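You operate a simulated robot arm through the tools that you are given. There is no shell and no other tool. Be economical: measure what you need, move in short steps, check, and stop when the job is done.

The job below is to be done with a simulated two-armed robot. You get a single attempt, and the scene is never put back.

Task
Switch shore off, then park the plug and stow the blue chock.
Fine: plug home in its rest, blue flap shut, chock in locker one, its lid shut. Set down upright: what you pick out.

It is judged by the outcome, as a careful person would: the job done as asked, and still so three seconds after it is handed in. It fails if anything else is knocked over, pushed out of place, dropped, spilled or broken. Lids that push on must go on centred and level and be pressed home; caps that screw on are set level and turned clockwise until they are tight.

Robot
Two 7-joint arms with two-finger parallel grippers on one trunk, on a base that drives. Base frame: it is fixed to the floor where the robot stands at the start and does not move with it; the origin is under the middle of the robot, x ahead of it, y to its left, z up. Lengths are in mm, angles in rad, forces in N, time in s.
The left shoulder is at the start at [70, 163, 1233], the right one opposite. Places, roughly: blue flap [0, -1200, 1000]; blue lid of locker one [400, -500, 1000]; locker one [300, -500, 600]; shore switch [500, 0, 1100]. Payload 3.43 kg a hand.
The tool frame of a hand sits at the grasp point between the pads (the TCP): z along the fingers, y along the line on which they close. The tips reach 34 mm beyond it. Largest opening 128 mm; finger width 24, thickness 12; the body of the gripper, 48 by 130 mm, starts 96 mm behind the TCP.
Orientation is told as [roll, pitch, yaw] about the base's x, y, z axes, in that order, counted from this pose: with the fingers straight down and closing along the base's y, the tool's x points along the base's -x, its y along +y and its z along -z.

Tools
- The arms move only by the tool step_arm. It takes "left_plan", "right_plan" or both (then of equal length, played together; a hand with none holds still); each is a list of rows, each an object of numbers (a shift or turn left out is 0, a gripper value left out holds the last): "rx", "ry", "rz": the turn, a rotation vector about the tool's x, y, z in rad; "tx", "ty", "tz": the shift along the tool's x, y, z in mm; "claw": the finger opening in mm, from 0 to 128. In form: [{"rx": .., "ry": .., "rz": .., "tx": .., "ty": .., "tz": .., "claw": ..}, ...]. A call has 1 to 10 rows; each row shifts and turns the commanded pose from where the row before left it, along the tool's axes as they then stand. A row lasts 0.2 s, in which the tool goes at most 50 mm and 0.15 rad; a call with a longer step from one row to the next is refused whole, and so is a gripper value outside its range. Where a pose cannot be reached the arm comes as near as it can. A force on the tool above 90 N (or 10 N above the force at the start of the call, whichever is more), or a blocked arm, ends the call early, and 0.2 s more pass. Each finger travels about 153 mm/s and halts on what it meets, pressing with about 33 N; the grip force reading is that of the motor and also rises with nothing between the fingers. The clock runs only during rows and for 0.2 s after the last one: add rows that do not move to give the fingers time. It gives the time, the measured TCP pose, the force on the tool (base axes), the opening and the grip force at its end, in the units of the frame above (readings bear some noise), with the torque about the TCP (base axes, N m) and any sound that the robot's microphone picked up.
- Cameras (640 x 400 px; columns grow to the right, rows downward): "scene" is now at [108.4, -69.8, 1468.7]; the picture's right is [-0.76, -0.65, 0.00], its down [-0.32, 0.37, -0.87] and it looks along [0.56, -0.66, -0.49] (base axes); focal length 214 px, centre (320, 200). "left" rides on the left gripper at [76, 11, -160] in its tool frame; the picture's right is [-0.15, 0.99, 0.00], its down [-0.88, -0.13, -0.46] and it looks along [-0.45, -0.07, 0.89] (tool axes); focal length 234 px, centre (320, 200). "right" rides on the right gripper at [76, -11, -160] in its tool frame; the picture's right is [0.15, 0.99, 0.00], its down [-0.88, 0.13, -0.46] and it looks along [-0.45, 0.07, 0.89] (tool axes); focal length 234 px, centre (320, 200). There is no depth. A picture from a camera that has moved, and an enlarged one, comes with that camera's place and axes in the base frame and with its lens.
- camera(camera): a new picture of that camera. It takes no simulated time.
- raise_lower(by): slides the trunk up (or, below 0, down) by that many mm; the arms and the scene camera ride with it, the base frame stays. It gives what a move gives, with no picture.
- base_move(legs): drives the robot by 1 to 6 legs, each [ahead, left, turn to the left] in mm, mm and rad, along the robot's own axes; the way and the turn of a leg run together, so that a leg with both is an arc; at most 1500 mm and 3.142 rad a leg. The arms and the cameras ride along, it lands a little off, and it stops where it bumps. It gives what a move gives.
- pan_tilt(pan, tilt): turns the head with the scene camera to pan (to the left, within 1.501 rad either way) and tilt (down, from -0.506 to 1.204), counted from straight ahead of the robot. It gives what a move gives.
- enlarge(camera, box): a new picture of the part [left, top, right, bottom] of that camera's present view, enlarged. It takes no simulated time.
- close_job(): hands the job in; it is judged then, once.

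Work in short steps. Places have to be worked out from the pictures, the camera data and where the tool is seen: move nearer, look again, correct. Check each grasp and each placing, and mend what went wrong. You have 120 turns and 100 pictures in all, those below and enlarged ones among them. Open the grippers and draw the arms clear of the work before you hand the job in, unless the task says otherwise; then end with one line.

The tools are called after "Call:" by a JSON object that holds its "api" and its "payload". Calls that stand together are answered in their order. step_arm: Moves the arms, as the interface text tells. Its arguments: {"type":"object","properties":{"left_plan":{"type":"array"},"right_plan":{"type":"array"}},"required":[]} The other tools are called the same way: raise_lower (by) slides the trunk up or down; base_move (legs) drives the base; pan_tilt (pan, tilt) turns the head that bears the scene camera; camera (camera) takes a picture; enlarge (camera, box) takes an enlarged picture of a part of a camera's view; close_job () hands the job in.

At the start:

```text
clock: 0.0
left_position: [436.4, -63.2, 1449.3]
left_tcp_rot: [-0.001, -0.001, 0.0]
left_wrist_force: [-0.2, -0.3, -1.5]
left_torque: [-0.03, -0.01, 0.01]
left_finger_gap: 127.9
left_grip_force: 0.0
right_position: [239.9, -269.7, 1457.4]
right_tcp_rot: [0.0, 0.0, 0.0]
right_wrist_force: [0.0, -0.1, 0.0]
right_torque: [-0.03, -0.02, -0.01]
right_finger_gap: 128.0
right_grip_force: 0.1
trunk travel left (down, up): [-713.0, 227.0]
robot x, y, heading: [-0.0, -1.9, 0.002]
head pan, tilt: [-0.867, 0.511]
```

scene: 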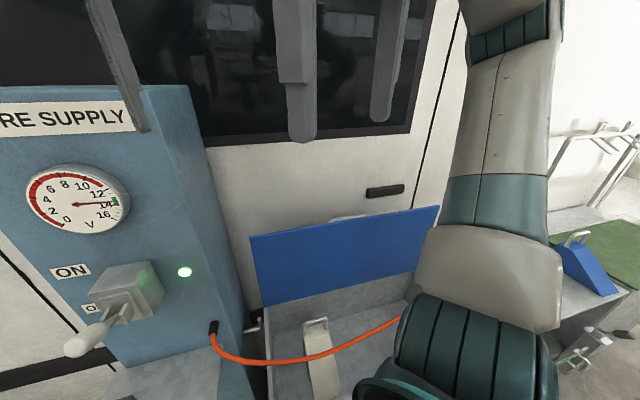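
right: 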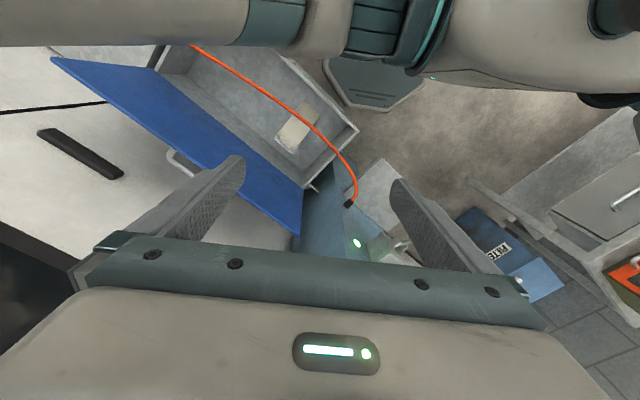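
left: 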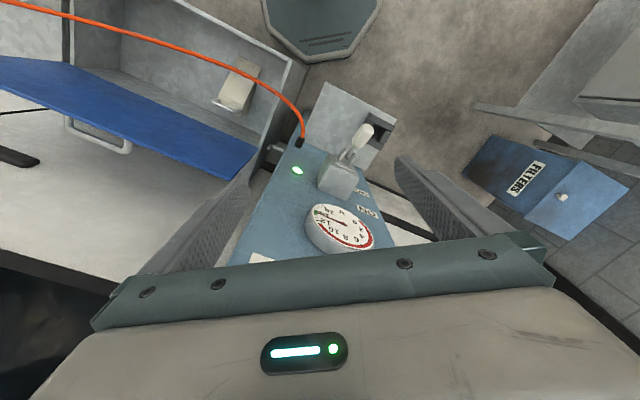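

The shore panel, switch and the open blue lid of a locker are in view; the cable runs right behind the arm. I look around with the head to see the rest.

Call:
{"api": "pan_tilt", "payload": {"pan": -1.5, "tilt": 0.6}}

Call:
{"api": "camera", "payload": {"camera": "scene"}}

Call:
{"api": "pan_tilt", "payload": {"pan": -0.3, "tilt": 0.7}}

Call:
{"api": "camera", "payload": {"camera": "scene"}}

```text
clock: 1.0
left_position: [436.2, -62.7, 1449.0]
left_tcp_rot: [0.0, 0.0, 0.001]
left_wrist_force: [-0.6, 0.3, -0.8]
left_torque: [-0.02, 0.0, 0.0]
left_finger_gap: 127.8
left_grip_force: 0.1
right_position: [240.6, -270.6, 1456.9]
right_tcp_rot: [0.0, 0.0, 0.0]
right_wrist_force: [0.5, 0.7, 0.4]
right_torque: [0.02, 0.0, 0.0]
right_finger_gap: 127.9
right_grip_force: 0.0
trunk travel left (down, up): [-713.0, 227.0]
robot x, y, heading: [-0.6, -2.0, -0.0]
head pan, tilt: [-1.499, 0.6]
```

```text
96 pictures are left
camera scene: at [56.1, -88.8, 1460.7], right [-1.0, -0.07, 0.0], down [-0.04, 0.56, -0.83], along [0.06, -0.82, -0.56], focal length 214 px, centre (320, 200)
```

scene: 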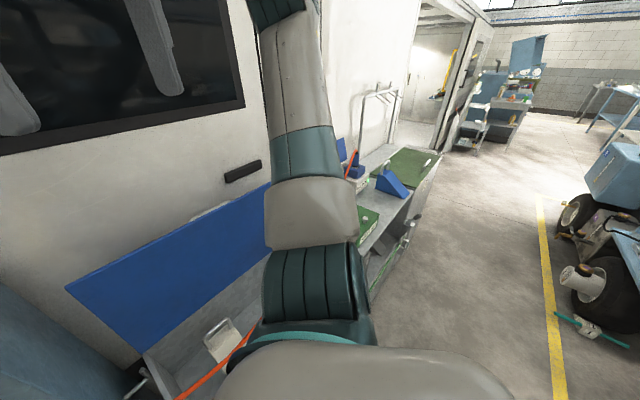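

```text
clock: 2.4
left_position: [437.4, -63.7, 1448.5]
left_tcp_rot: [0.0, -0.001, 0.0]
left_wrist_force: [-0.2, 0.2, 0.7]
left_torque: [0.02, 0.0, 0.02]
left_finger_gap: 128.0
left_grip_force: 0.1
right_position: [238.9, -270.2, 1456.8]
right_tcp_rot: [0.001, 0.0, 0.0]
right_wrist_force: [-0.1, -0.5, -0.5]
right_torque: [0.0, 0.0, -0.01]
right_finger_gap: 127.8
right_grip_force: 0.0
trunk travel left (down, up): [-713.0, 227.0]
robot x, y, heading: [1.2, -2.4, 0.001]
head pan, tilt: [-0.3, 0.7]
```

```text
95 pictures are left
camera scene: at [130.8, -25.8, 1452.0], right [-0.3, -0.96, 0.0], down [-0.62, 0.19, -0.76], along [0.73, -0.23, -0.64], focal length 214 px, centre (320, 200)
```

scene: 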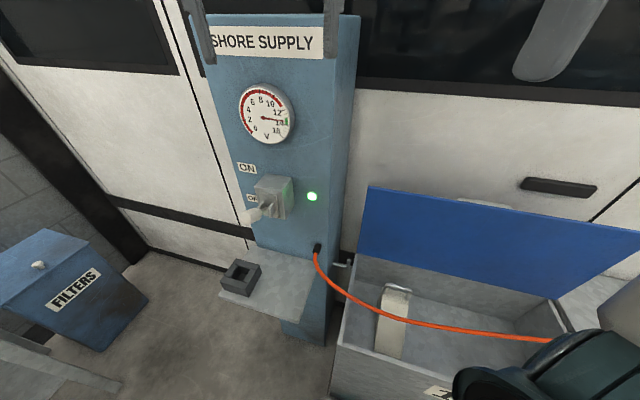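

Zooming in on the switch and the rest.

Call:
{"api": "enlarge", "payload": {"camera": "scene", "box": [220, 150, 350, 240]}}

Call:
{"api": "enlarge", "payload": {"camera": "scene", "box": [200, 220, 480, 400]}}

```text
4.44 times, centred on (285, 195) of scene
camera zoom: at [130.8, -25.8, 1452.0], right [-0.3, -0.96, 0.0], down [-0.62, 0.19, -0.76], along [0.73, -0.23, -0.64], focal length 953 px, centre (476, 222)
```

zoom: 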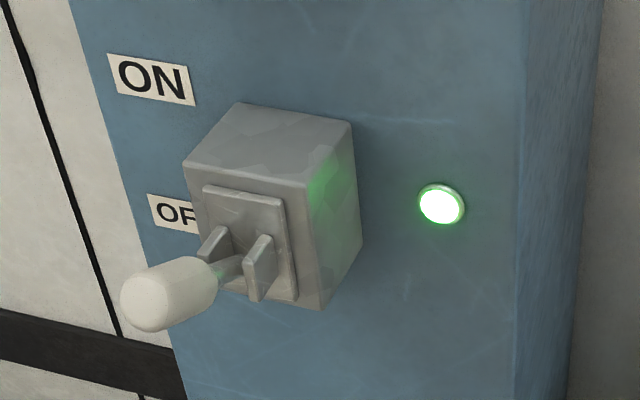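

```text
2.22 times, centred on (340, 310) of scene
camera zoom: at [130.8, -25.8, 1452.0], right [-0.3, -0.96, 0.0], down [-0.62, 0.19, -0.76], along [0.73, -0.23, -0.64], focal length 477 px, centre (276, -44)
```

zoom: 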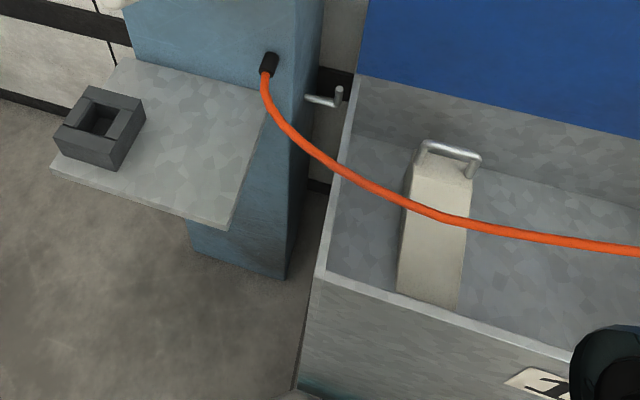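

From the two views the lever knob end is about (454, 18, 1161), pivot about (520, -10, 1110): lever is up, at ON. I bring the closed left fingers over the knob.

Call:
{"api": "step_arm", "payload": {"left_plan": [{"ty": 40, "claw": 0}, {"ty": 41, "tx": -10}, {"tz": 45}, {"tz": 45}, {"tz": 45}, {"tz": 45}, {"tz": 30}, {}]}}

Call:
{"api": "camera", "payload": {"camera": "left"}}

Call:
{"api": "camera", "payload": {"camera": "scene"}}

```text
clock: 4.2
left_position: [446.0, 17.6, 1237.9]
left_tcp_rot: [0.001, -0.001, 0.001]
left_wrist_force: [0.1, 0.1, 0.1]
left_torque: [0.0, -0.01, 0.02]
left_finger_gap: 0.0
left_grip_force: 32.7
right_position: [237.9, -270.4, 1457.1]
right_tcp_rot: [-0.001, -0.001, 0.0]
right_wrist_force: [0.6, -0.1, 0.2]
right_torque: [0.01, -0.03, -0.01]
right_finger_gap: 128.2
right_grip_force: 0.0
trunk travel left (down, up): [-713.0, 227.0]
robot x, y, heading: [-4.0, 0.9, 0.002]
head pan, tilt: [-0.3, 0.7]
```

```text
92 pictures are left
camera left: at [370.1, 28.3, 1395.5], right [0.15, 0.99, 0.0], down [0.88, -0.13, 0.46], along [0.45, -0.07, -0.89], focal length 234 px, centre (320, 200)
```

left: 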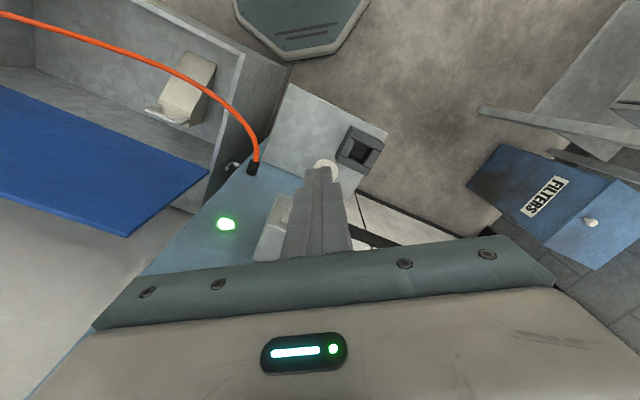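

```text
91 pictures are left
camera scene: at [130.1, -25.7, 1452.1], right [-0.3, -0.96, 0.0], down [-0.62, 0.19, -0.77], along [0.73, -0.23, -0.64], focal length 214 px, centre (320, 200)
```

scene: 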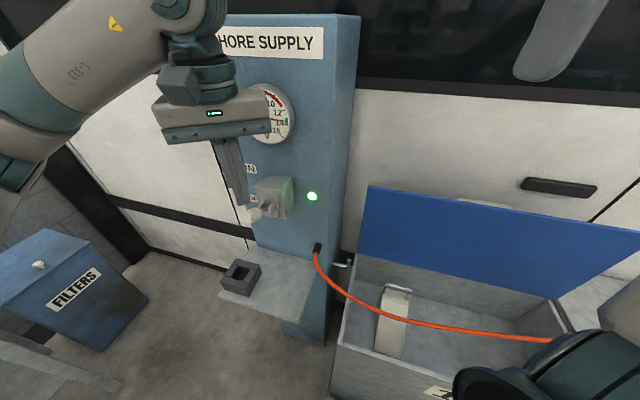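

Fingertips (z 1204) sit right above the knob. Pushing down.

Call:
{"api": "step_arm", "payload": {"left_plan": [{"tz": 30}, {"tz": 20}, {"tz": 20}, {"tz": 20}, {"tz": 20}, {"tz": 20}, {"tz": 15}]}}

Call:
{"api": "camera", "payload": {"camera": "scene"}}

```text
clock: 5.8
left_position: [434.9, 15.6, 1093.8]
left_tcp_rot: [0.002, 0.004, -0.009]
left_wrist_force: [-41.4, -8.5, -9.7]
left_torque: [-0.53, 0.42, 0.01]
left_finger_gap: 0.0
left_grip_force: 32.7
right_position: [226.8, -270.7, 1458.5]
right_tcp_rot: [0.002, -0.01, 0.001]
right_wrist_force: [-0.3, -0.2, -0.2]
right_torque: [-0.01, -0.08, 0.03]
right_finger_gap: 128.0
right_grip_force: 0.1
trunk travel left (down, up): [-713.0, 227.0]
robot x, y, heading: [2.0, -1.3, 0.006]
head pan, tilt: [-0.3, 0.7]
```

```text
90 pictures are left
camera scene: at [118.8, -27.0, 1452.0], right [-0.3, -0.96, 0.0], down [-0.61, 0.19, -0.77], along [0.74, -0.23, -0.64], focal length 214 px, centre (320, 200)
```

scene: 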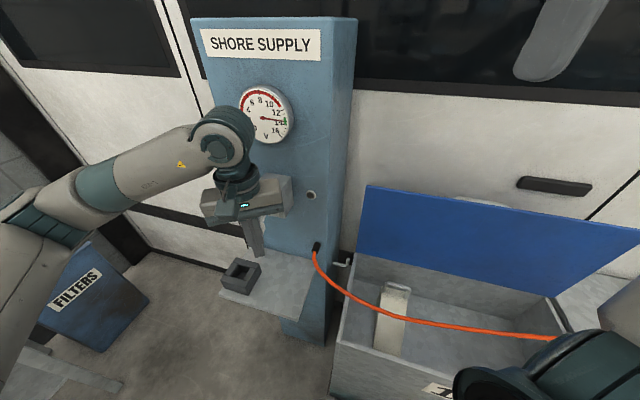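

The lamp is out; switch appears OFF. I back away toward -x then up, and look.

Call:
{"api": "step_arm", "payload": {"left_plan": [{"tx": 40}, {"tx": 40}, {"tx": 40}, {"tz": -45}, {"tz": -45, "ty": 30}, {"tz": -45, "ty": 30}]}}

Call:
{"api": "enlarge", "payload": {"camera": "scene", "box": [200, 70, 350, 270]}}

```text
refused: row 5 steps farther than a row can; nothing moved
```

```text
2.00 times, centred on (275, 170) of scene
camera zoom: at [118.8, -27.0, 1452.0], right [-0.3, -0.96, 0.0], down [-0.61, 0.19, -0.77], along [0.74, -0.23, -0.64], focal length 429 px, centre (410, 260)
```

zoom: 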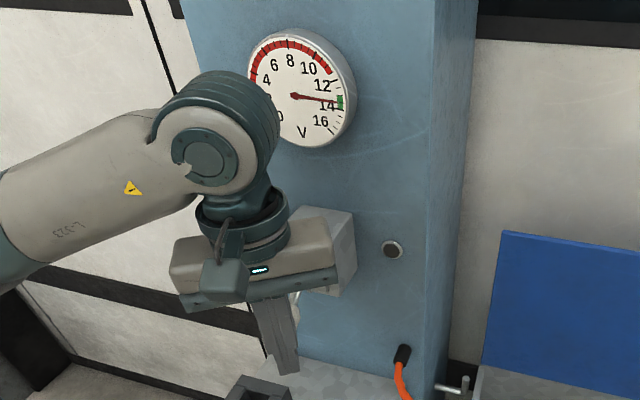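

Row limits apply to the combined shift; repeating smaller.

Call:
{"api": "step_arm", "payload": {"left_plan": [{"tx": 40}, {"tx": 40}, {"tx": 40}, {"tz": -45}, {"tz": -45}, {"tz": -45}, {"ty": 45}, {"ty": 45}]}}

Call:
{"api": "enlarge", "payload": {"camera": "scene", "box": [200, 70, 350, 270]}}

```text
clock: 7.6
left_position: [325.2, 111.7, 1228.8]
left_tcp_rot: [-0.003, 0.0, 0.001]
left_wrist_force: [1.1, 0.9, -0.4]
left_torque: [-0.05, -0.04, 0.04]
left_finger_gap: 0.0
left_grip_force: 33.2
right_position: [239.1, -267.6, 1458.8]
right_tcp_rot: [-0.002, 0.0, 0.001]
right_wrist_force: [-0.2, 0.3, 0.4]
right_torque: [-0.03, -0.01, 0.05]
right_finger_gap: 127.9
right_grip_force: 0.0
trunk travel left (down, up): [-713.0, 227.0]
robot x, y, heading: [-1.2, -1.4, 0.003]
head pan, tilt: [-0.3, 0.7]
```

```text
2.00 times, centred on (275, 170) of scene
camera zoom: at [130.0, -22.4, 1452.2], right [-0.3, -0.96, 0.0], down [-0.61, 0.19, -0.77], along [0.73, -0.23, -0.64], focal length 429 px, centre (410, 260)
```

zoom: 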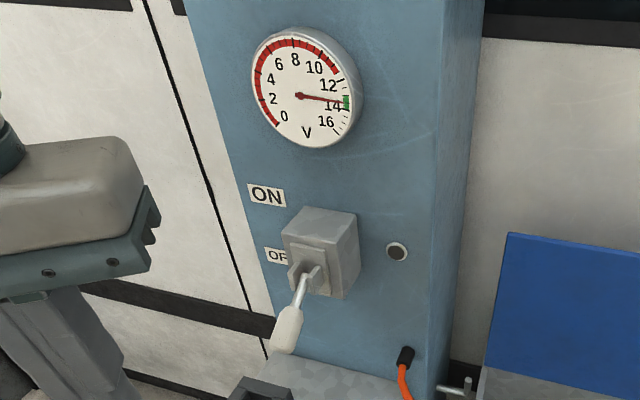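

Switch is OFF and lamp out. The wall seems yawed about -0.4 rad, so I turn the base to face it and look around.

Call:
{"api": "base_move", "payload": {"legs": [[-100, 0, -0.4]]}}

Call:
{"api": "pan_tilt", "payload": {"pan": -0.3, "tilt": 0.6}}

Call:
{"api": "camera", "payload": {"camera": "scene"}}

Call:
{"api": "camera", "payload": {"camera": "right"}}

```text
clock: 9.2
left_position: [245.2, -8.2, 1228.1]
left_tcp_rot: [0.0, 0.0, -0.4]
left_wrist_force: [0.2, 0.6, 0.0]
left_torque: [-0.03, -0.01, 0.04]
left_finger_gap: 0.0
left_grip_force: 33.1
right_position: [18.9, -322.7, 1456.5]
right_tcp_rot: [0.0, 0.003, -0.403]
right_wrist_force: [0.2, -0.9, -1.1]
right_torque: [-0.01, -0.02, -0.02]
right_finger_gap: 128.0
right_grip_force: 0.1
trunk travel left (down, up): [-713.0, 227.0]
robot x, y, heading: [-97.3, 16.7, -0.402]
head pan, tilt: [-0.3, 0.7]
```

```text
clock: 9.9
left_position: [244.0, -9.0, 1228.5]
left_tcp_rot: [0.0, 0.0, -0.401]
left_wrist_force: [-0.3, 0.5, 0.2]
left_torque: [0.0, 0.0, -0.01]
left_finger_gap: 0.0
left_grip_force: 33.4
right_position: [16.1, -321.7, 1456.1]
right_tcp_rot: [0.0, -0.001, -0.403]
right_wrist_force: [0.2, -0.4, -0.3]
right_torque: [-0.04, 0.02, 0.0]
right_finger_gap: 128.2
right_grip_force: 0.0
trunk travel left (down, up): [-713.0, 227.0]
robot x, y, heading: [-100.4, 23.7, -0.4]
head pan, tilt: [-0.3, 0.6]
```

```text
87 pictures are left
camera scene: at [14.9, -57.3, 1460.7], right [-0.65, -0.76, 0.0], down [-0.43, 0.37, -0.82], along [0.63, -0.53, -0.57], focal length 214 px, centre (320, 200)
```

scene: 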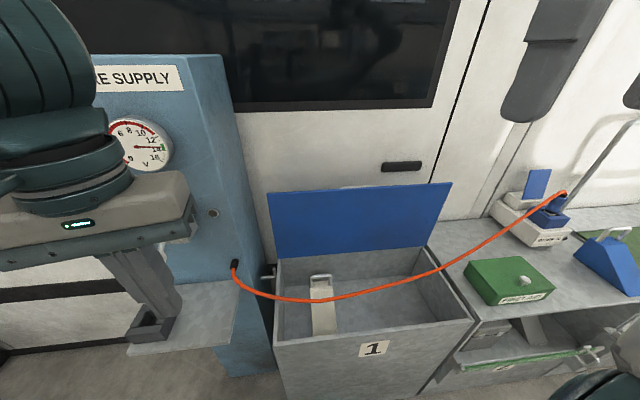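

```text
86 pictures are left
camera right: at [-57.6, -302.2, 1616.7], right [0.25, 0.97, 0.0], down [0.86, -0.23, 0.46], along [0.44, -0.11, -0.89], focal length 234 px, centre (320, 200)
```

right: 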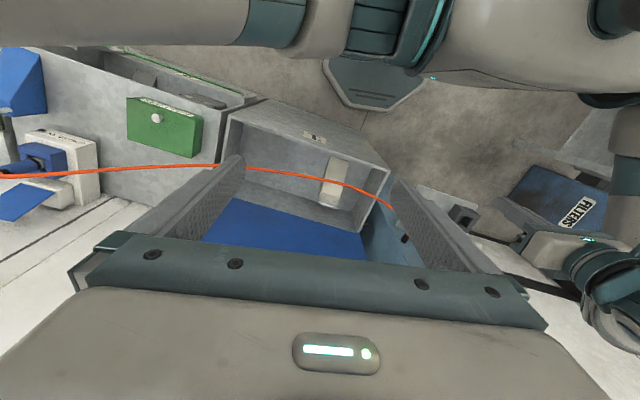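

Good overview: socket with open blue flap and the plug on the bench top, blue chock further right. Zooming.

Call:
{"api": "enlarge", "payload": {"camera": "scene", "box": [440, 150, 640, 275]}}

Call:
{"api": "enlarge", "payload": {"camera": "scene", "box": [240, 240, 640, 400]}}

Call:
{"api": "enlarge", "payload": {"camera": "right", "box": [0, 40, 400, 240]}}

```text
3.20 times, centred on (540, 212) of scene
camera zoom: at [14.9, -57.3, 1460.7], right [-0.65, -0.76, 0.0], down [-0.43, 0.37, -0.82], along [0.63, -0.53, -0.57], focal length 686 px, centre (-384, 160)
```

zoom: 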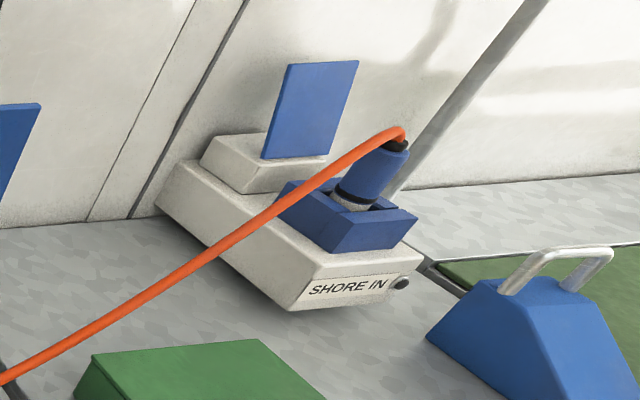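

```text
1.60 times, centred on (440, 320) of scene
camera zoom: at [14.9, -57.3, 1460.7], right [-0.65, -0.76, 0.0], down [-0.43, 0.37, -0.82], along [0.63, -0.53, -0.57], focal length 343 px, centre (128, 8)
```

zoom: 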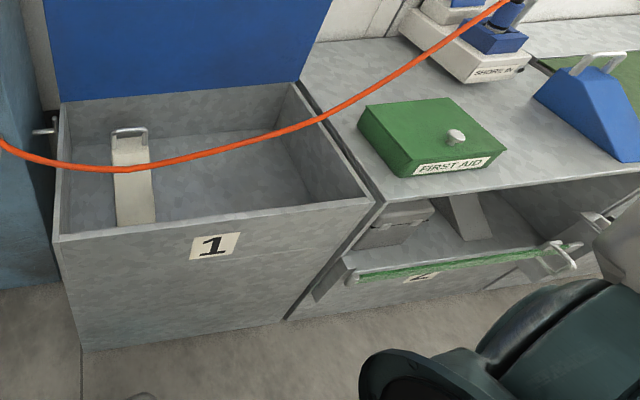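

```text
1.60 times, centred on (200, 140) of right
camera zoom: at [-57.6, -302.2, 1616.7], right [0.25, 0.97, 0.0], down [0.86, -0.23, 0.46], along [0.44, -0.11, -0.89], focal length 375 px, centre (512, 296)
```

zoom: 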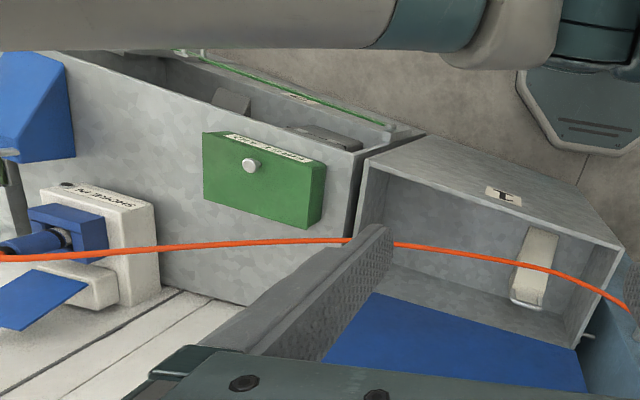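

The plug stands in the inlet from above; a small dark button sits beside "SHORE IN" (maybe a latch release). I drive right along the wall to come nearer, then look.

Call:
{"api": "base_move", "payload": {"legs": [[0, -600, 0]]}}

Call:
{"api": "pan_tilt", "payload": {"pan": -0.5, "tilt": 0.75}}

Call:
{"api": "camera", "payload": {"camera": "scene"}}

Call:
{"api": "camera", "payload": {"camera": "right"}}

```text
clock: 13.5
left_position: [1.4, -564.1, 1229.6]
left_tcp_rot: [-0.001, -0.001, -0.398]
left_wrist_force: [0.1, 0.0, -0.1]
left_torque: [0.01, -0.05, 0.0]
left_finger_gap: 0.0
left_grip_force: 33.7
right_position: [-225.1, -879.8, 1456.8]
right_tcp_rot: [0.002, -0.001, -0.4]
right_wrist_force: [-0.8, -0.7, -0.6]
right_torque: [-0.03, -0.01, -0.05]
right_finger_gap: 128.1
right_grip_force: 0.0
trunk travel left (down, up): [-713.0, 227.0]
robot x, y, heading: [-339.4, -537.4, -0.402]
head pan, tilt: [-0.3, 0.6]
stopped in leg 1: the robot was blocked; the commanded pose is now the measured one
```

```text
clock: 14.2
left_position: [2.0, -564.0, 1229.3]
left_tcp_rot: [0.0, -0.001, -0.397]
left_wrist_force: [-0.5, 0.1, -0.1]
left_torque: [-0.01, -0.03, 0.02]
left_finger_gap: 0.0
left_grip_force: 32.3
right_position: [-223.7, -878.5, 1456.7]
right_tcp_rot: [0.0, -0.001, -0.399]
right_wrist_force: [-0.2, -0.6, 0.3]
right_torque: [-0.01, 0.02, 0.0]
right_finger_gap: 128.2
right_grip_force: 0.1
trunk travel left (down, up): [-713.0, 227.0]
robot x, y, heading: [-340.9, -537.9, -0.394]
head pan, tilt: [-0.499, 0.75]
```

```text
82 pictures are left
camera scene: at [-242.8, -622.2, 1447.8], right [-0.78, -0.62, 0.0], down [-0.43, 0.53, -0.73], along [0.46, -0.57, -0.68], focal length 214 px, centre (320, 200)
```

scene: 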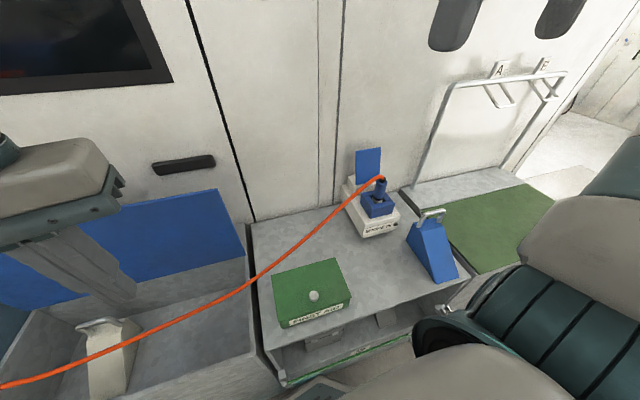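

```text
81 pictures are left
camera right: at [-298.4, -859.4, 1616.6], right [0.25, 0.97, 0.0], down [0.86, -0.22, 0.46], along [0.44, -0.11, -0.89], focal length 234 px, centre (320, 200)
```

right: 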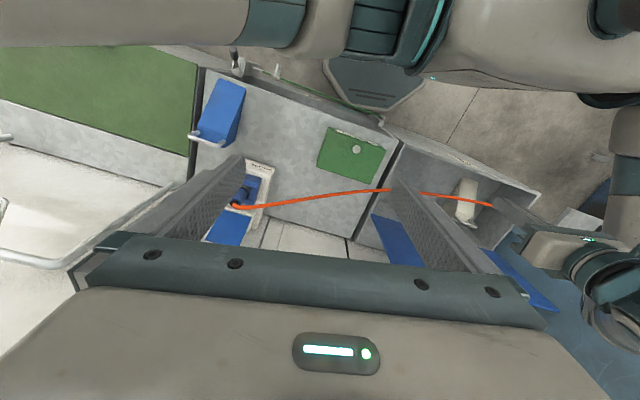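

The base touched something (likely locker two's hanging green front) at the end of the leg. I back off a little, then check details.

Call:
{"api": "base_move", "payload": {"legs": [[-70, 0, 0]]}}

Call:
{"api": "enlarge", "payload": {"camera": "scene", "box": [220, 120, 480, 380]}}

Call:
{"api": "enlarge", "payload": {"camera": "right", "box": [160, 60, 400, 260]}}

```text
clock: 15.2
left_position: [-58.3, -537.8, 1227.6]
left_tcp_rot: [0.0, 0.004, -0.395]
left_wrist_force: [0.3, 0.3, -0.1]
left_torque: [0.04, 0.04, -0.02]
left_finger_gap: 0.0
left_grip_force: 32.6
right_position: [-282.6, -852.9, 1456.0]
right_tcp_rot: [0.001, 0.003, -0.399]
right_wrist_force: [0.3, -0.7, -0.1]
right_torque: [0.03, 0.05, 0.01]
right_finger_gap: 128.1
right_grip_force: 0.0
trunk travel left (down, up): [-713.0, 227.0]
robot x, y, heading: [-405.5, -506.5, -0.405]
head pan, tilt: [-0.499, 0.75]
```

```text
1.54 times, centred on (350, 250) of scene
camera zoom: at [-302.5, -596.8, 1447.3], right [-0.78, -0.62, 0.0], down [-0.43, 0.53, -0.73], along [0.45, -0.57, -0.68], focal length 330 px, centre (274, 123)
```

zoom: 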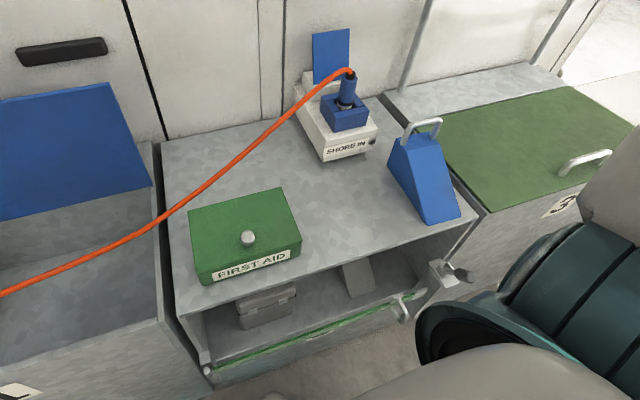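

```text
2.00 times, centred on (280, 160) of right
camera zoom: at [-357.2, -834.3, 1616.0], right [0.25, 0.97, 0.0], down [0.86, -0.22, 0.45], along [0.44, -0.11, -0.89], focal length 468 px, centre (400, 280)
```

zoom: 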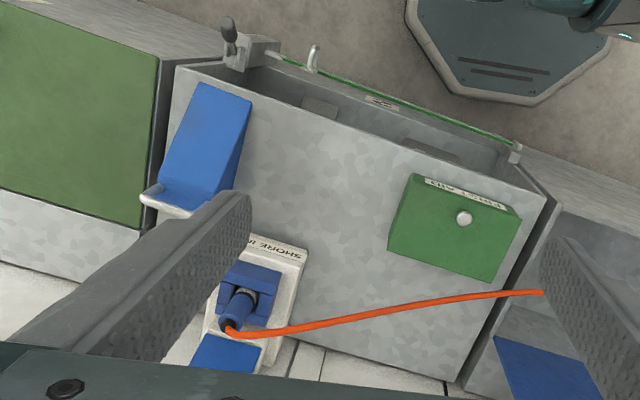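

Triangulated plug top ≈ (-69, -1150, 1052). It's ~460 mm right of the robot's axis, so I drive further right and look again with the right hand brought nearer.

Call:
{"api": "base_move", "payload": {"legs": [[0, -270, 0]]}}

Call:
{"api": "pan_tilt", "payload": {"pan": -0.1, "tilt": 0.75}}

Call:
{"api": "camera", "payload": {"camera": "scene"}}

Call:
{"api": "camera", "payload": {"camera": "right"}}

```text
clock: 17.2
left_position: [-166.4, -786.0, 1228.4]
left_tcp_rot: [-0.003, 0.0, -0.394]
left_wrist_force: [0.0, -0.2, 0.6]
left_torque: [-0.01, -0.03, 0.01]
left_finger_gap: 0.0
left_grip_force: 32.6
right_position: [-390.8, -1102.4, 1457.4]
right_tcp_rot: [0.0, -0.001, -0.396]
right_wrist_force: [0.5, 0.1, 0.7]
right_torque: [0.02, 0.01, -0.02]
right_finger_gap: 128.0
right_grip_force: 0.0
trunk travel left (down, up): [-713.0, 227.0]
robot x, y, heading: [-507.0, -762.7, -0.4]
head pan, tilt: [-0.499, 0.75]
```

```text
clock: 18.0
left_position: [-165.3, -788.2, 1227.7]
left_tcp_rot: [0.001, 0.003, -0.396]
left_wrist_force: [0.4, 0.4, 0.0]
left_torque: [-0.03, 0.0, 0.01]
left_finger_gap: 0.0
left_grip_force: 33.4
right_position: [-392.6, -1102.9, 1457.0]
right_tcp_rot: [0.0, 0.001, -0.396]
right_wrist_force: [0.1, -0.4, -0.8]
right_torque: [-0.02, 0.01, 0.0]
right_finger_gap: 128.1
right_grip_force: 0.0
trunk travel left (down, up): [-713.0, 227.0]
robot x, y, heading: [-508.9, -762.6, -0.398]
head pan, tilt: [-0.099, 0.75]
```

```text
78 pictures are left
camera scene: at [-390.2, -821.6, 1447.8], right [-0.48, -0.88, 0.0], down [-0.6, 0.32, -0.73], along [0.64, -0.35, -0.68], focal length 214 px, centre (320, 200)
```

scene: 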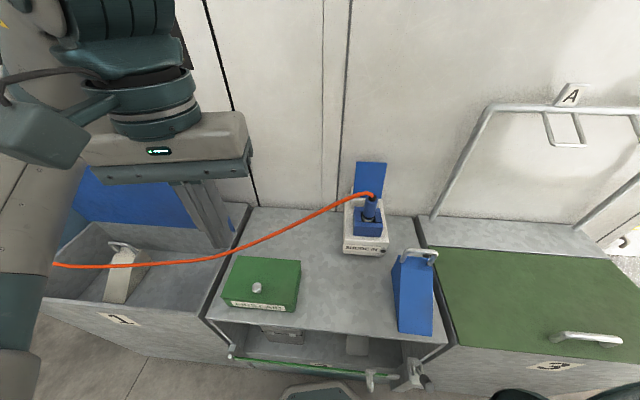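

```text
77 pictures are left
camera right: at [-465.9, -1084.1, 1616.5], right [0.25, 0.97, 0.0], down [0.86, -0.22, 0.46], along [0.44, -0.11, -0.89], focal length 234 px, centre (320, 200)
```

right: 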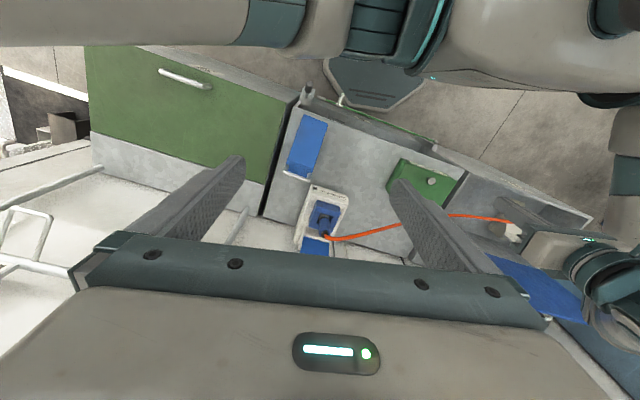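

Zooming on the inlet from both cameras.

Call:
{"api": "enlarge", "payload": {"camera": "scene", "box": [320, 150, 416, 270]}}

Call:
{"api": "enlarge", "payload": {"camera": "right", "box": [270, 160, 370, 260]}}

```text
3.33 times, centred on (368, 210) of scene
camera zoom: at [-390.2, -821.6, 1447.8], right [-0.48, -0.88, 0.0], down [-0.6, 0.32, -0.73], along [0.64, -0.35, -0.68], focal length 715 px, centre (160, 167)
```

zoom: 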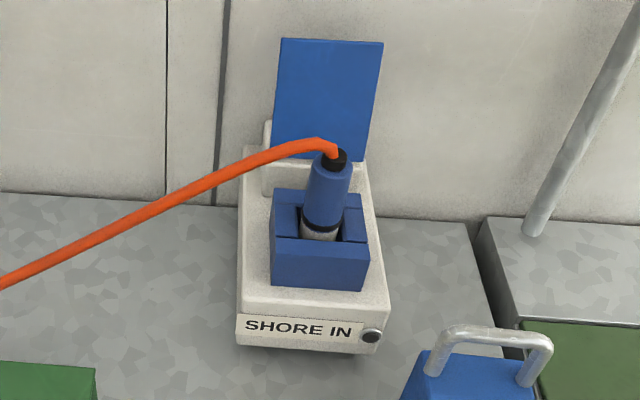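

```text
4.00 times, centred on (320, 210) of right
camera zoom: at [-465.9, -1084.1, 1616.5], right [0.25, 0.97, 0.0], down [0.86, -0.22, 0.46], along [0.44, -0.11, -0.89], focal length 937 px, centre (320, 160)
```

zoom: 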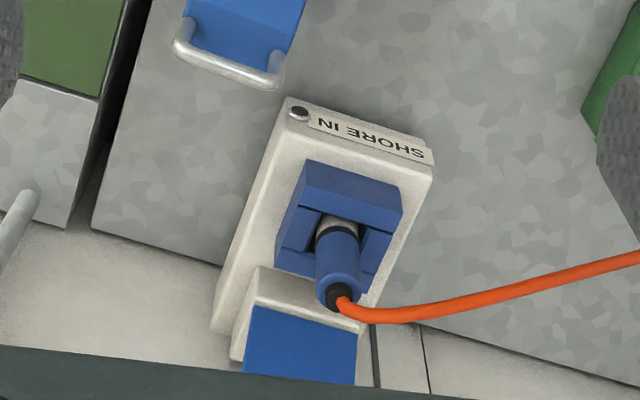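

Plug handle: axis nearly vertical around (-64, -1171), z 960–1035. I'll take it from the front with the right hand tilted (35° below horizontal), closing left-right below the cable exit. First rotate, then move to a pregrasp.

Call:
{"api": "step_arm", "payload": {"right_plan": [{"ry": -0.15, "claw": 90}, {"ry": -0.15}, {"ry": -0.15}, {"ry": -0.15}, {"ry": -0.15}, {"ry": -0.15}, {"ry": -0.06}]}}

Call:
{"api": "step_arm", "payload": {"right_plan": [{"tx": 20.4, "ty": 7.2, "tz": 42.1}, {"tx": 20.4, "ty": 7.2, "tz": 42.1}, {"tx": 20.4, "ty": 7.2, "tz": 42.1}, {"tx": 20.4, "ty": 7.2, "tz": 42.1}, {"tx": 20.4, "ty": 7.2, "tz": 42.1}, {"tx": 20.4, "ty": 7.2, "tz": 42.1}, {"tx": 20.4, "ty": 7.2, "tz": 42.1}, {"tx": 20.4, "ty": 7.2, "tz": 42.1}, {"tx": 20.4, "ty": 7.2, "tz": 42.1}]}}

Call:
{"api": "camera", "payload": {"camera": "right"}}

Call:
{"api": "camera", "payload": {"camera": "scene"}}

```text
clock: 19.6
left_position: [-165.3, -788.5, 1229.2]
left_tcp_rot: [0.0, 0.003, -0.396]
left_wrist_force: [-0.1, 0.4, 0.4]
left_torque: [-0.01, 0.03, -0.02]
left_finger_gap: 0.3
left_grip_force: 33.0
right_position: [-392.3, -1103.3, 1457.1]
right_tcp_rot: [0.002, -0.96, -0.396]
right_wrist_force: [-0.6, 0.3, 0.4]
right_torque: [0.02, -0.01, -0.01]
right_finger_gap: 89.8
right_grip_force: 0.1
trunk travel left (down, up): [-713.0, 227.0]
robot x, y, heading: [-505.3, -767.4, -0.396]
head pan, tilt: [-0.099, 0.75]
```

```text
clock: 21.6
left_position: [-164.8, -788.4, 1228.3]
left_tcp_rot: [-0.001, 0.002, -0.396]
left_wrist_force: [-0.3, -0.6, -0.6]
left_torque: [0.03, 0.04, 0.0]
left_finger_gap: 0.0
left_grip_force: 33.1
right_position: [-106.2, -1152.3, 1271.6]
right_tcp_rot: [0.001, -0.956, -0.399]
right_wrist_force: [-0.4, -0.3, -0.7]
right_torque: [0.01, 0.0, 0.0]
right_finger_gap: 89.8
right_grip_force: 0.1
right hand out of reach, approached as far as the arm can: row 2, 3, 4, 5, 6, 7, 8, 9
trunk travel left (down, up): [-713.0, 227.0]
robot x, y, heading: [-505.2, -759.8, -0.398]
head pan, tilt: [-0.099, 0.75]
```

```text
74 pictures are left
camera right: at [-271.6, -1093.7, 1301.2], right [0.3, 0.95, -0.12], down [0.17, 0.07, 0.98], along [0.94, -0.32, -0.14], focal length 234 px, centre (320, 200)
```

right: 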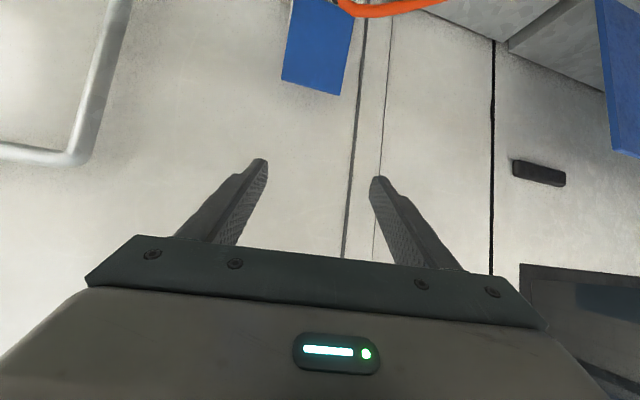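

```text
73 pictures are left
camera scene: at [-388.4, -822.2, 1447.7], right [-0.48, -0.88, 0.0], down [-0.6, 0.32, -0.73], along [0.64, -0.35, -0.68], focal length 214 px, centre (320, 200)
```

scene: 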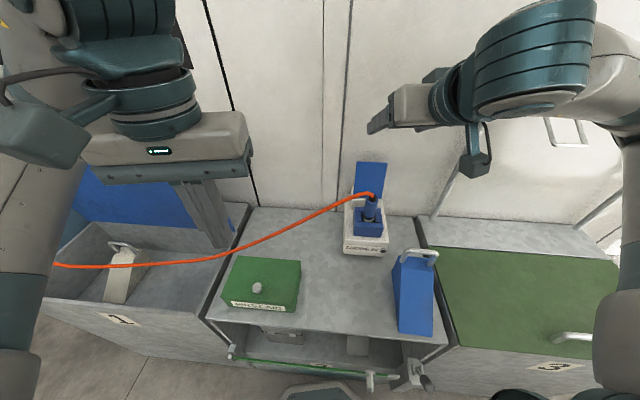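

The arm could not get down in that tilt; better to lower the trunk. First I retreat the right hand slightly and lift/pull back the left hand so it stays clear of the cable.

Call:
{"api": "step_arm", "payload": {"right_plan": [{"tz": -30}, {"tz": -30}, {}, {}, {}, {}], "left_plan": [{"tz": -40}, {"tz": -40}, {"tz": -40}, {"tz": -40}, {"tz": -40}, {"tz": -40}]}}

Call:
{"api": "raise_lower", "payload": {"by": -210}}

Call:
{"api": "camera", "payload": {"camera": "right"}}

Call:
{"api": "camera", "payload": {"camera": "scene"}}

```text
clock: 23.0
left_position: [-169.2, -788.3, 1470.8]
left_tcp_rot: [0.001, 0.001, -0.398]
left_wrist_force: [-0.4, 0.6, 0.2]
left_torque: [0.01, -0.03, -0.01]
left_finger_gap: 0.0
left_grip_force: 32.9
right_position: [-144.4, -1133.9, 1316.7]
right_tcp_rot: [0.001, -0.957, -0.397]
right_wrist_force: [-0.2, 0.2, 0.5]
right_torque: [0.02, -0.03, -0.01]
right_finger_gap: 90.1
right_grip_force: 0.0
right hand out of reach, approached as far as the arm can: row 1, 2
trunk travel left (down, up): [-713.0, 227.0]
robot x, y, heading: [-512.6, -762.4, -0.396]
head pan, tilt: [-0.099, 0.75]
```

```text
clock: 25.3
left_position: [-166.1, -789.1, 1258.1]
left_tcp_rot: [-0.002, 0.0, -0.394]
left_wrist_force: [-0.9, -0.3, 0.0]
left_torque: [0.01, 0.0, 0.0]
left_finger_gap: 0.0
left_grip_force: 33.6
right_position: [-142.6, -1134.8, 1105.7]
right_tcp_rot: [0.0, -0.956, -0.396]
right_wrist_force: [-0.3, -0.3, 0.8]
right_torque: [0.03, 0.0, -0.04]
right_finger_gap: 90.4
right_grip_force: 0.0
trunk travel left (down, up): [-503.0, 437.0]
robot x, y, heading: [-508.6, -765.7, -0.396]
head pan, tilt: [-0.099, 0.75]
```

```text
72 pictures are left
camera right: at [-306.8, -1076.8, 1136.2], right [0.3, 0.94, -0.12], down [0.17, 0.07, 0.98], along [0.94, -0.32, -0.14], focal length 234 px, centre (320, 200)
```

right: 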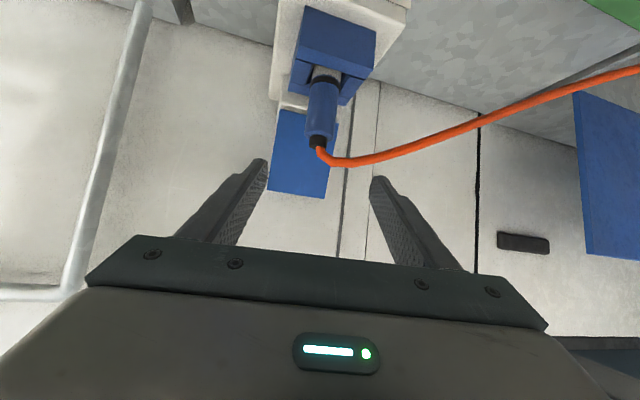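

```text
71 pictures are left
camera scene: at [-390.2, -821.3, 1237.9], right [-0.48, -0.88, 0.0], down [-0.6, 0.32, -0.73], along [0.64, -0.35, -0.68], focal length 214 px, centre (320, 200)
```

scene: 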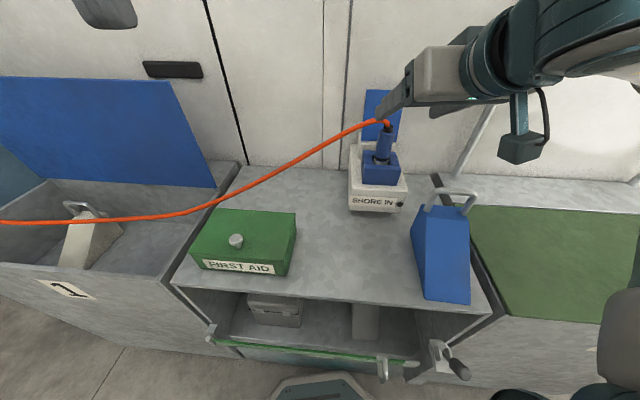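

Plug refined: collar (-62,-1172,950), top (-55,-1175,1031). Moving to grasp at about z 995 along the tilted tool axis.

Call:
{"api": "step_arm", "payload": {"right_plan": [{"tx": 38, "ty": -3}, {"tz": 40}, {"tz": 35}]}}

Call:
{"api": "camera", "payload": {"camera": "right"}}

Call:
{"api": "camera", "payload": {"camera": "scene"}}

```text
clock: 26.1
left_position: [-166.8, -787.7, 1258.7]
left_tcp_rot: [0.0, 0.0, -0.394]
left_wrist_force: [1.1, 0.6, -0.5]
left_torque: [-0.04, 0.01, 0.03]
left_finger_gap: 0.1
left_grip_force: 33.1
right_position: [-85.5, -1157.8, 1062.8]
right_tcp_rot: [0.001, -0.958, -0.395]
right_wrist_force: [-0.6, -0.1, -0.1]
right_torque: [-0.01, -0.01, 0.0]
right_finger_gap: 90.1
right_grip_force: 0.1
right hand out of reach, approached as far as the arm can: row 1
trunk travel left (down, up): [-503.0, 437.0]
robot x, y, heading: [-510.0, -764.4, -0.396]
head pan, tilt: [-0.099, 0.75]
```

```text
70 pictures are left
camera right: at [-250.2, -1100.6, 1092.7], right [0.3, 0.94, -0.12], down [0.17, 0.07, 0.98], along [0.94, -0.32, -0.14], focal length 234 px, centre (320, 200)
```

right: 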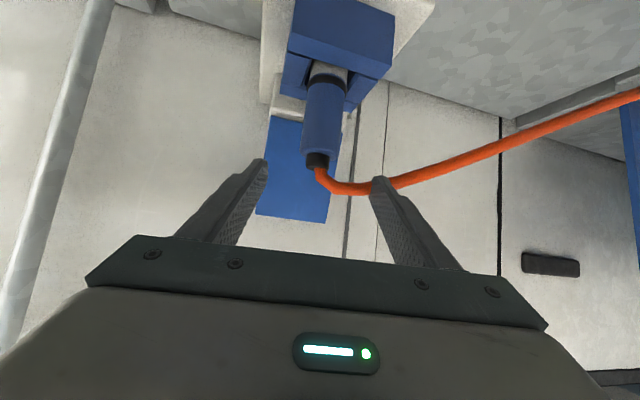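

```text
69 pictures are left
camera scene: at [-389.9, -821.7, 1237.8], right [-0.48, -0.88, 0.0], down [-0.6, 0.32, -0.73], along [0.64, -0.35, -0.68], focal length 214 px, centre (320, 200)
```

scene: 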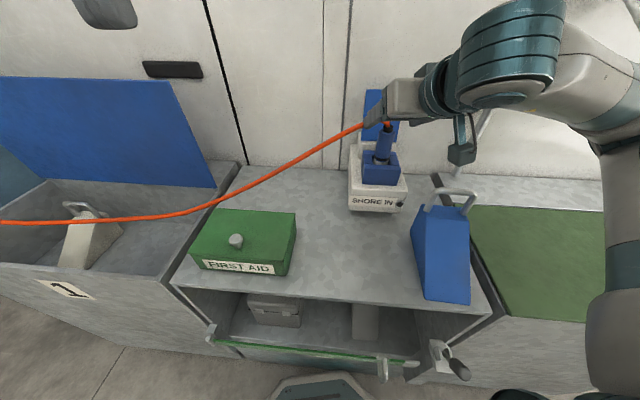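

The tool can't go lower relative to the trunk in this tilt; I back off along the axis, lower the trunk 47 mm, then go in.

Call:
{"api": "step_arm", "payload": {"right_plan": [{"tz": -40, "ty": -4}]}}

Call:
{"api": "raise_lower", "payload": {"by": -47}}

Call:
{"api": "step_arm", "payload": {"right_plan": [{"tz": 20}, {"tz": 20}]}}

Call:
{"api": "camera", "payload": {"camera": "right"}}

```text
clock: 26.5
left_position: [-167.8, -788.7, 1260.5]
left_tcp_rot: [0.0, 0.0, -0.394]
left_wrist_force: [-0.5, -0.5, 0.8]
left_torque: [-0.04, -0.05, 0.01]
left_finger_gap: 0.0
left_grip_force: 32.9
right_position: [-119.6, -1147.9, 1086.8]
right_tcp_rot: [0.003, -0.959, -0.397]
right_wrist_force: [-0.2, 0.1, 0.5]
right_torque: [0.0, -0.04, -0.01]
right_finger_gap: 89.6
right_grip_force: 0.1
trunk travel left (down, up): [-503.0, 437.0]
robot x, y, heading: [-509.8, -759.3, -0.398]
head pan, tilt: [-0.099, 0.75]
```

```text
clock: 27.4
left_position: [-166.1, -788.6, 1213.1]
left_tcp_rot: [-0.001, 0.0, -0.394]
left_wrist_force: [-1.2, 0.5, 0.2]
left_torque: [-0.05, -0.04, -0.01]
left_finger_gap: 0.0
left_grip_force: 33.0
right_position: [-117.7, -1148.3, 1040.3]
right_tcp_rot: [0.0, -0.955, -0.397]
right_wrist_force: [0.2, 0.1, -0.2]
right_torque: [-0.01, 0.02, -0.02]
right_finger_gap: 89.9
right_grip_force: 0.0
trunk travel left (down, up): [-456.0, 484.0]
robot x, y, heading: [-512.9, -763.3, -0.394]
head pan, tilt: [-0.099, 0.75]
```

```text
clock: 28.0
left_position: [-166.0, -788.9, 1211.4]
left_tcp_rot: [0.001, 0.001, -0.395]
left_wrist_force: [0.4, 0.2, -1.2]
left_torque: [0.01, 0.03, 0.0]
left_finger_gap: 0.0
left_grip_force: 33.1
right_position: [-87.3, -1160.2, 1016.6]
right_tcp_rot: [-0.002, -0.957, -0.398]
right_wrist_force: [0.0, 0.2, 0.8]
right_torque: [-0.03, 0.03, 0.02]
right_finger_gap: 89.8
right_grip_force: 0.0
trunk travel left (down, up): [-456.0, 484.0]
robot x, y, heading: [-504.4, -763.7, -0.394]
head pan, tilt: [-0.099, 0.75]
```

```text
68 pictures are left
camera right: at [-251.8, -1103.1, 1046.0], right [0.3, 0.94, -0.12], down [0.17, 0.07, 0.98], along [0.94, -0.32, -0.14], focal length 234 px, centre (320, 200)
```

right: 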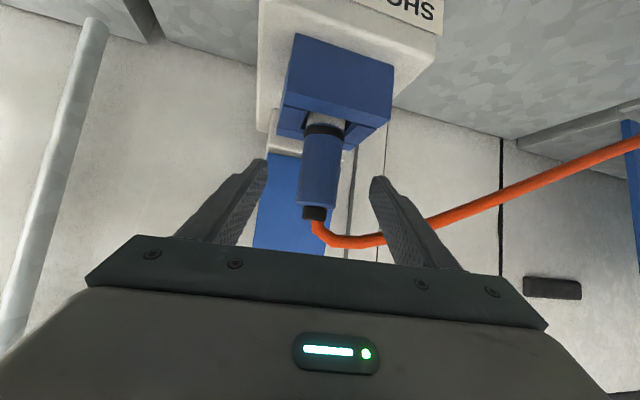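

Plug is centred between the fingers. Going in the last 36 mm and closing.

Call:
{"api": "step_arm", "payload": {"right_plan": [{"tz": 18}, {"tz": 18}, {"claw": 20}, {"claw": 20}, {"claw": 20}]}}

Call:
{"api": "camera", "payload": {"camera": "right"}}

Call:
{"api": "enlarge", "payload": {"camera": "scene", "box": [320, 70, 480, 220]}}

```text
clock: 29.2
left_position: [-164.8, -788.0, 1212.3]
left_tcp_rot: [0.001, 0.002, -0.394]
left_wrist_force: [-0.3, -0.5, 0.0]
left_torque: [0.0, 0.04, -0.01]
left_finger_gap: 0.1
left_grip_force: 33.2
right_position: [-61.0, -1172.5, 995.5]
right_tcp_rot: [0.001, -0.956, -0.395]
right_wrist_force: [-0.3, -1.0, 0.0]
right_torque: [0.06, -0.01, 0.03]
right_finger_gap: 34.7
right_grip_force: 32.4
trunk travel left (down, up): [-456.0, 484.0]
robot x, y, heading: [-508.2, -762.1, -0.394]
head pan, tilt: [-0.099, 0.75]
```

```text
67 pictures are left
camera right: at [-225.5, -1114.5, 1025.5], right [0.3, 0.95, -0.12], down [0.17, 0.07, 0.98], along [0.94, -0.32, -0.14], focal length 234 px, centre (320, 200)
```

right: 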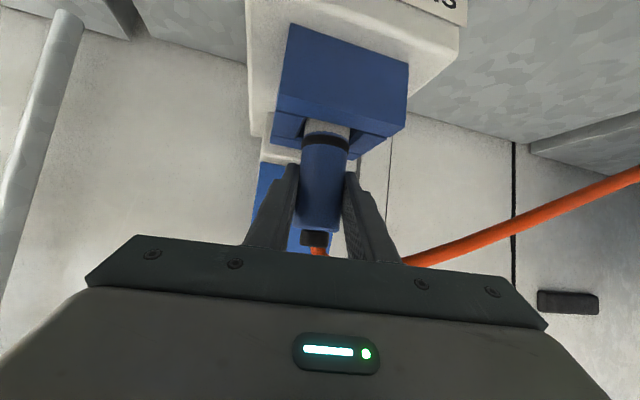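

```text
2.67 times, centred on (400, 145) of scene
camera zoom: at [-390.1, -821.3, 1190.8], right [-0.48, -0.88, 0.0], down [-0.6, 0.32, -0.73], along [0.64, -0.35, -0.68], focal length 572 px, centre (107, 347)
```

zoom: 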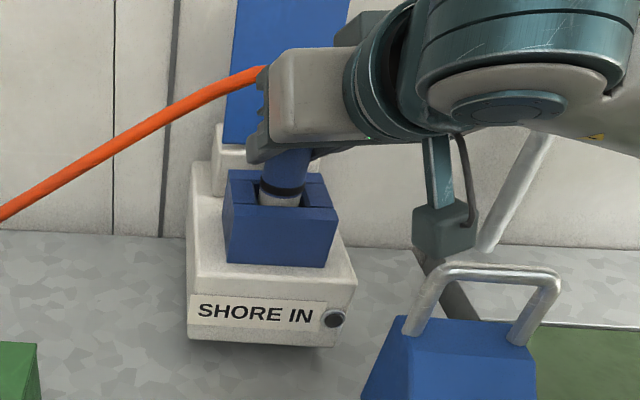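

Held at 34.7 mm. Now lifting straight up in small steps while checking force.

Call:
{"api": "step_arm", "payload": {"right_plan": [{"tx": -8.2, "tz": -5.7}, {"tx": -8.2, "tz": -5.7}, {"tx": -8.2, "tz": -5.7}, {"tx": -8.2, "tz": -5.7}, {}]}}

Call:
{"api": "camera", "payload": {"camera": "right"}}

```text
clock: 30.4
left_position: [-165.3, -788.5, 1213.0]
left_tcp_rot: [-0.002, 0.0, -0.396]
left_wrist_force: [0.2, 0.8, 0.9]
left_torque: [-0.03, -0.02, -0.01]
left_finger_gap: 0.0
left_grip_force: 33.2
right_position: [-59.2, -1173.7, 1036.3]
right_tcp_rot: [-0.001, -0.957, -0.396]
right_wrist_force: [-0.2, -0.7, -2.2]
right_torque: [0.01, 0.0, 0.02]
right_finger_gap: 34.7
right_grip_force: 33.2
trunk travel left (down, up): [-456.0, 484.0]
robot x, y, heading: [-505.9, -766.6, -0.393]
head pan, tilt: [-0.099, 0.75]
```

```text
65 pictures are left
camera right: at [-224.6, -1115.5, 1065.2], right [0.3, 0.94, -0.12], down [0.17, 0.07, 0.98], along [0.94, -0.32, -0.14], focal length 234 px, centre (320, 200)
```

right: 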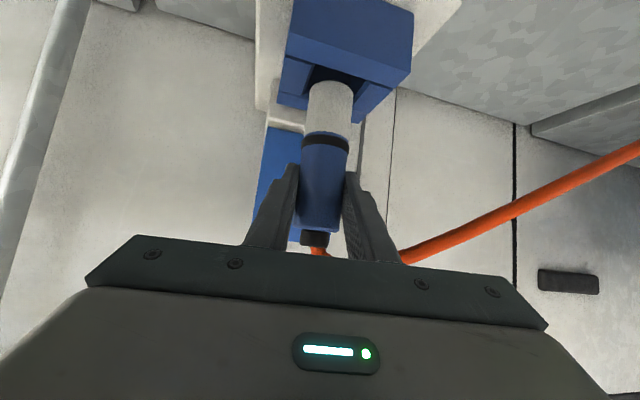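

The plug slides out easily. Continue up another 70 mm, then draw back outwards.

Call:
{"api": "step_arm", "payload": {"right_plan": [{"tx": -16.4, "tz": -11.5}, {"tx": -16.4, "tz": -11.5}, {"tx": -16.4, "tz": -11.5}, {"tx": -16.4, "tz": -11.5}, {}]}}

Call:
{"api": "camera", "payload": {"camera": "right"}}

Call:
{"api": "camera", "payload": {"camera": "scene"}}

```text
clock: 31.6
left_position: [-166.0, -788.7, 1212.2]
left_tcp_rot: [-0.001, 0.001, -0.396]
left_wrist_force: [0.2, -0.5, -0.3]
left_torque: [-0.01, 0.0, -0.01]
left_finger_gap: 0.0
left_grip_force: 32.9
right_position: [-58.2, -1173.1, 1115.3]
right_tcp_rot: [-0.001, -0.957, -0.397]
right_wrist_force: [-0.8, 0.2, -2.5]
right_torque: [0.0, 0.04, -0.03]
right_finger_gap: 34.7
right_grip_force: 33.1
trunk travel left (down, up): [-456.0, 484.0]
robot x, y, heading: [-511.9, -760.5, -0.398]
head pan, tilt: [-0.099, 0.75]
```

```text
64 pictures are left
camera right: at [-224.4, -1115.5, 1145.3], right [0.3, 0.95, -0.12], down [0.18, 0.07, 0.98], along [0.94, -0.32, -0.14], focal length 234 px, centre (320, 200)
```

right: 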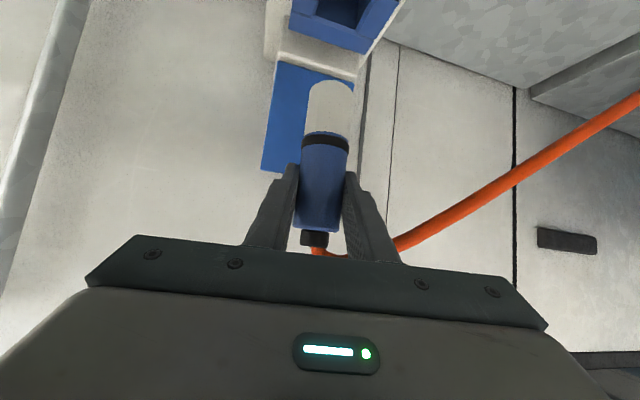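

```text
63 pictures are left
camera scene: at [-389.8, -821.8, 1190.7], right [-0.48, -0.88, 0.0], down [-0.6, 0.32, -0.73], along [0.64, -0.35, -0.68], focal length 214 px, centre (320, 200)
```

scene: 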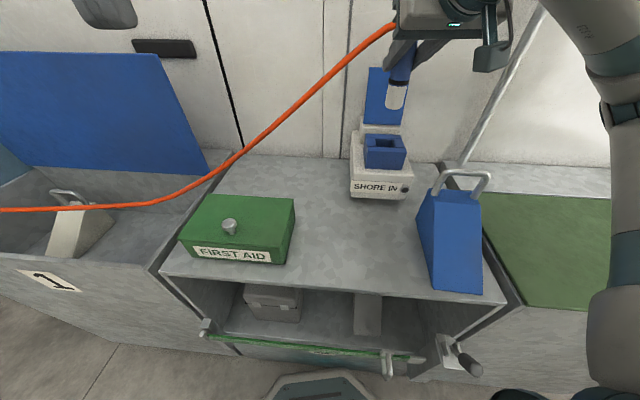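

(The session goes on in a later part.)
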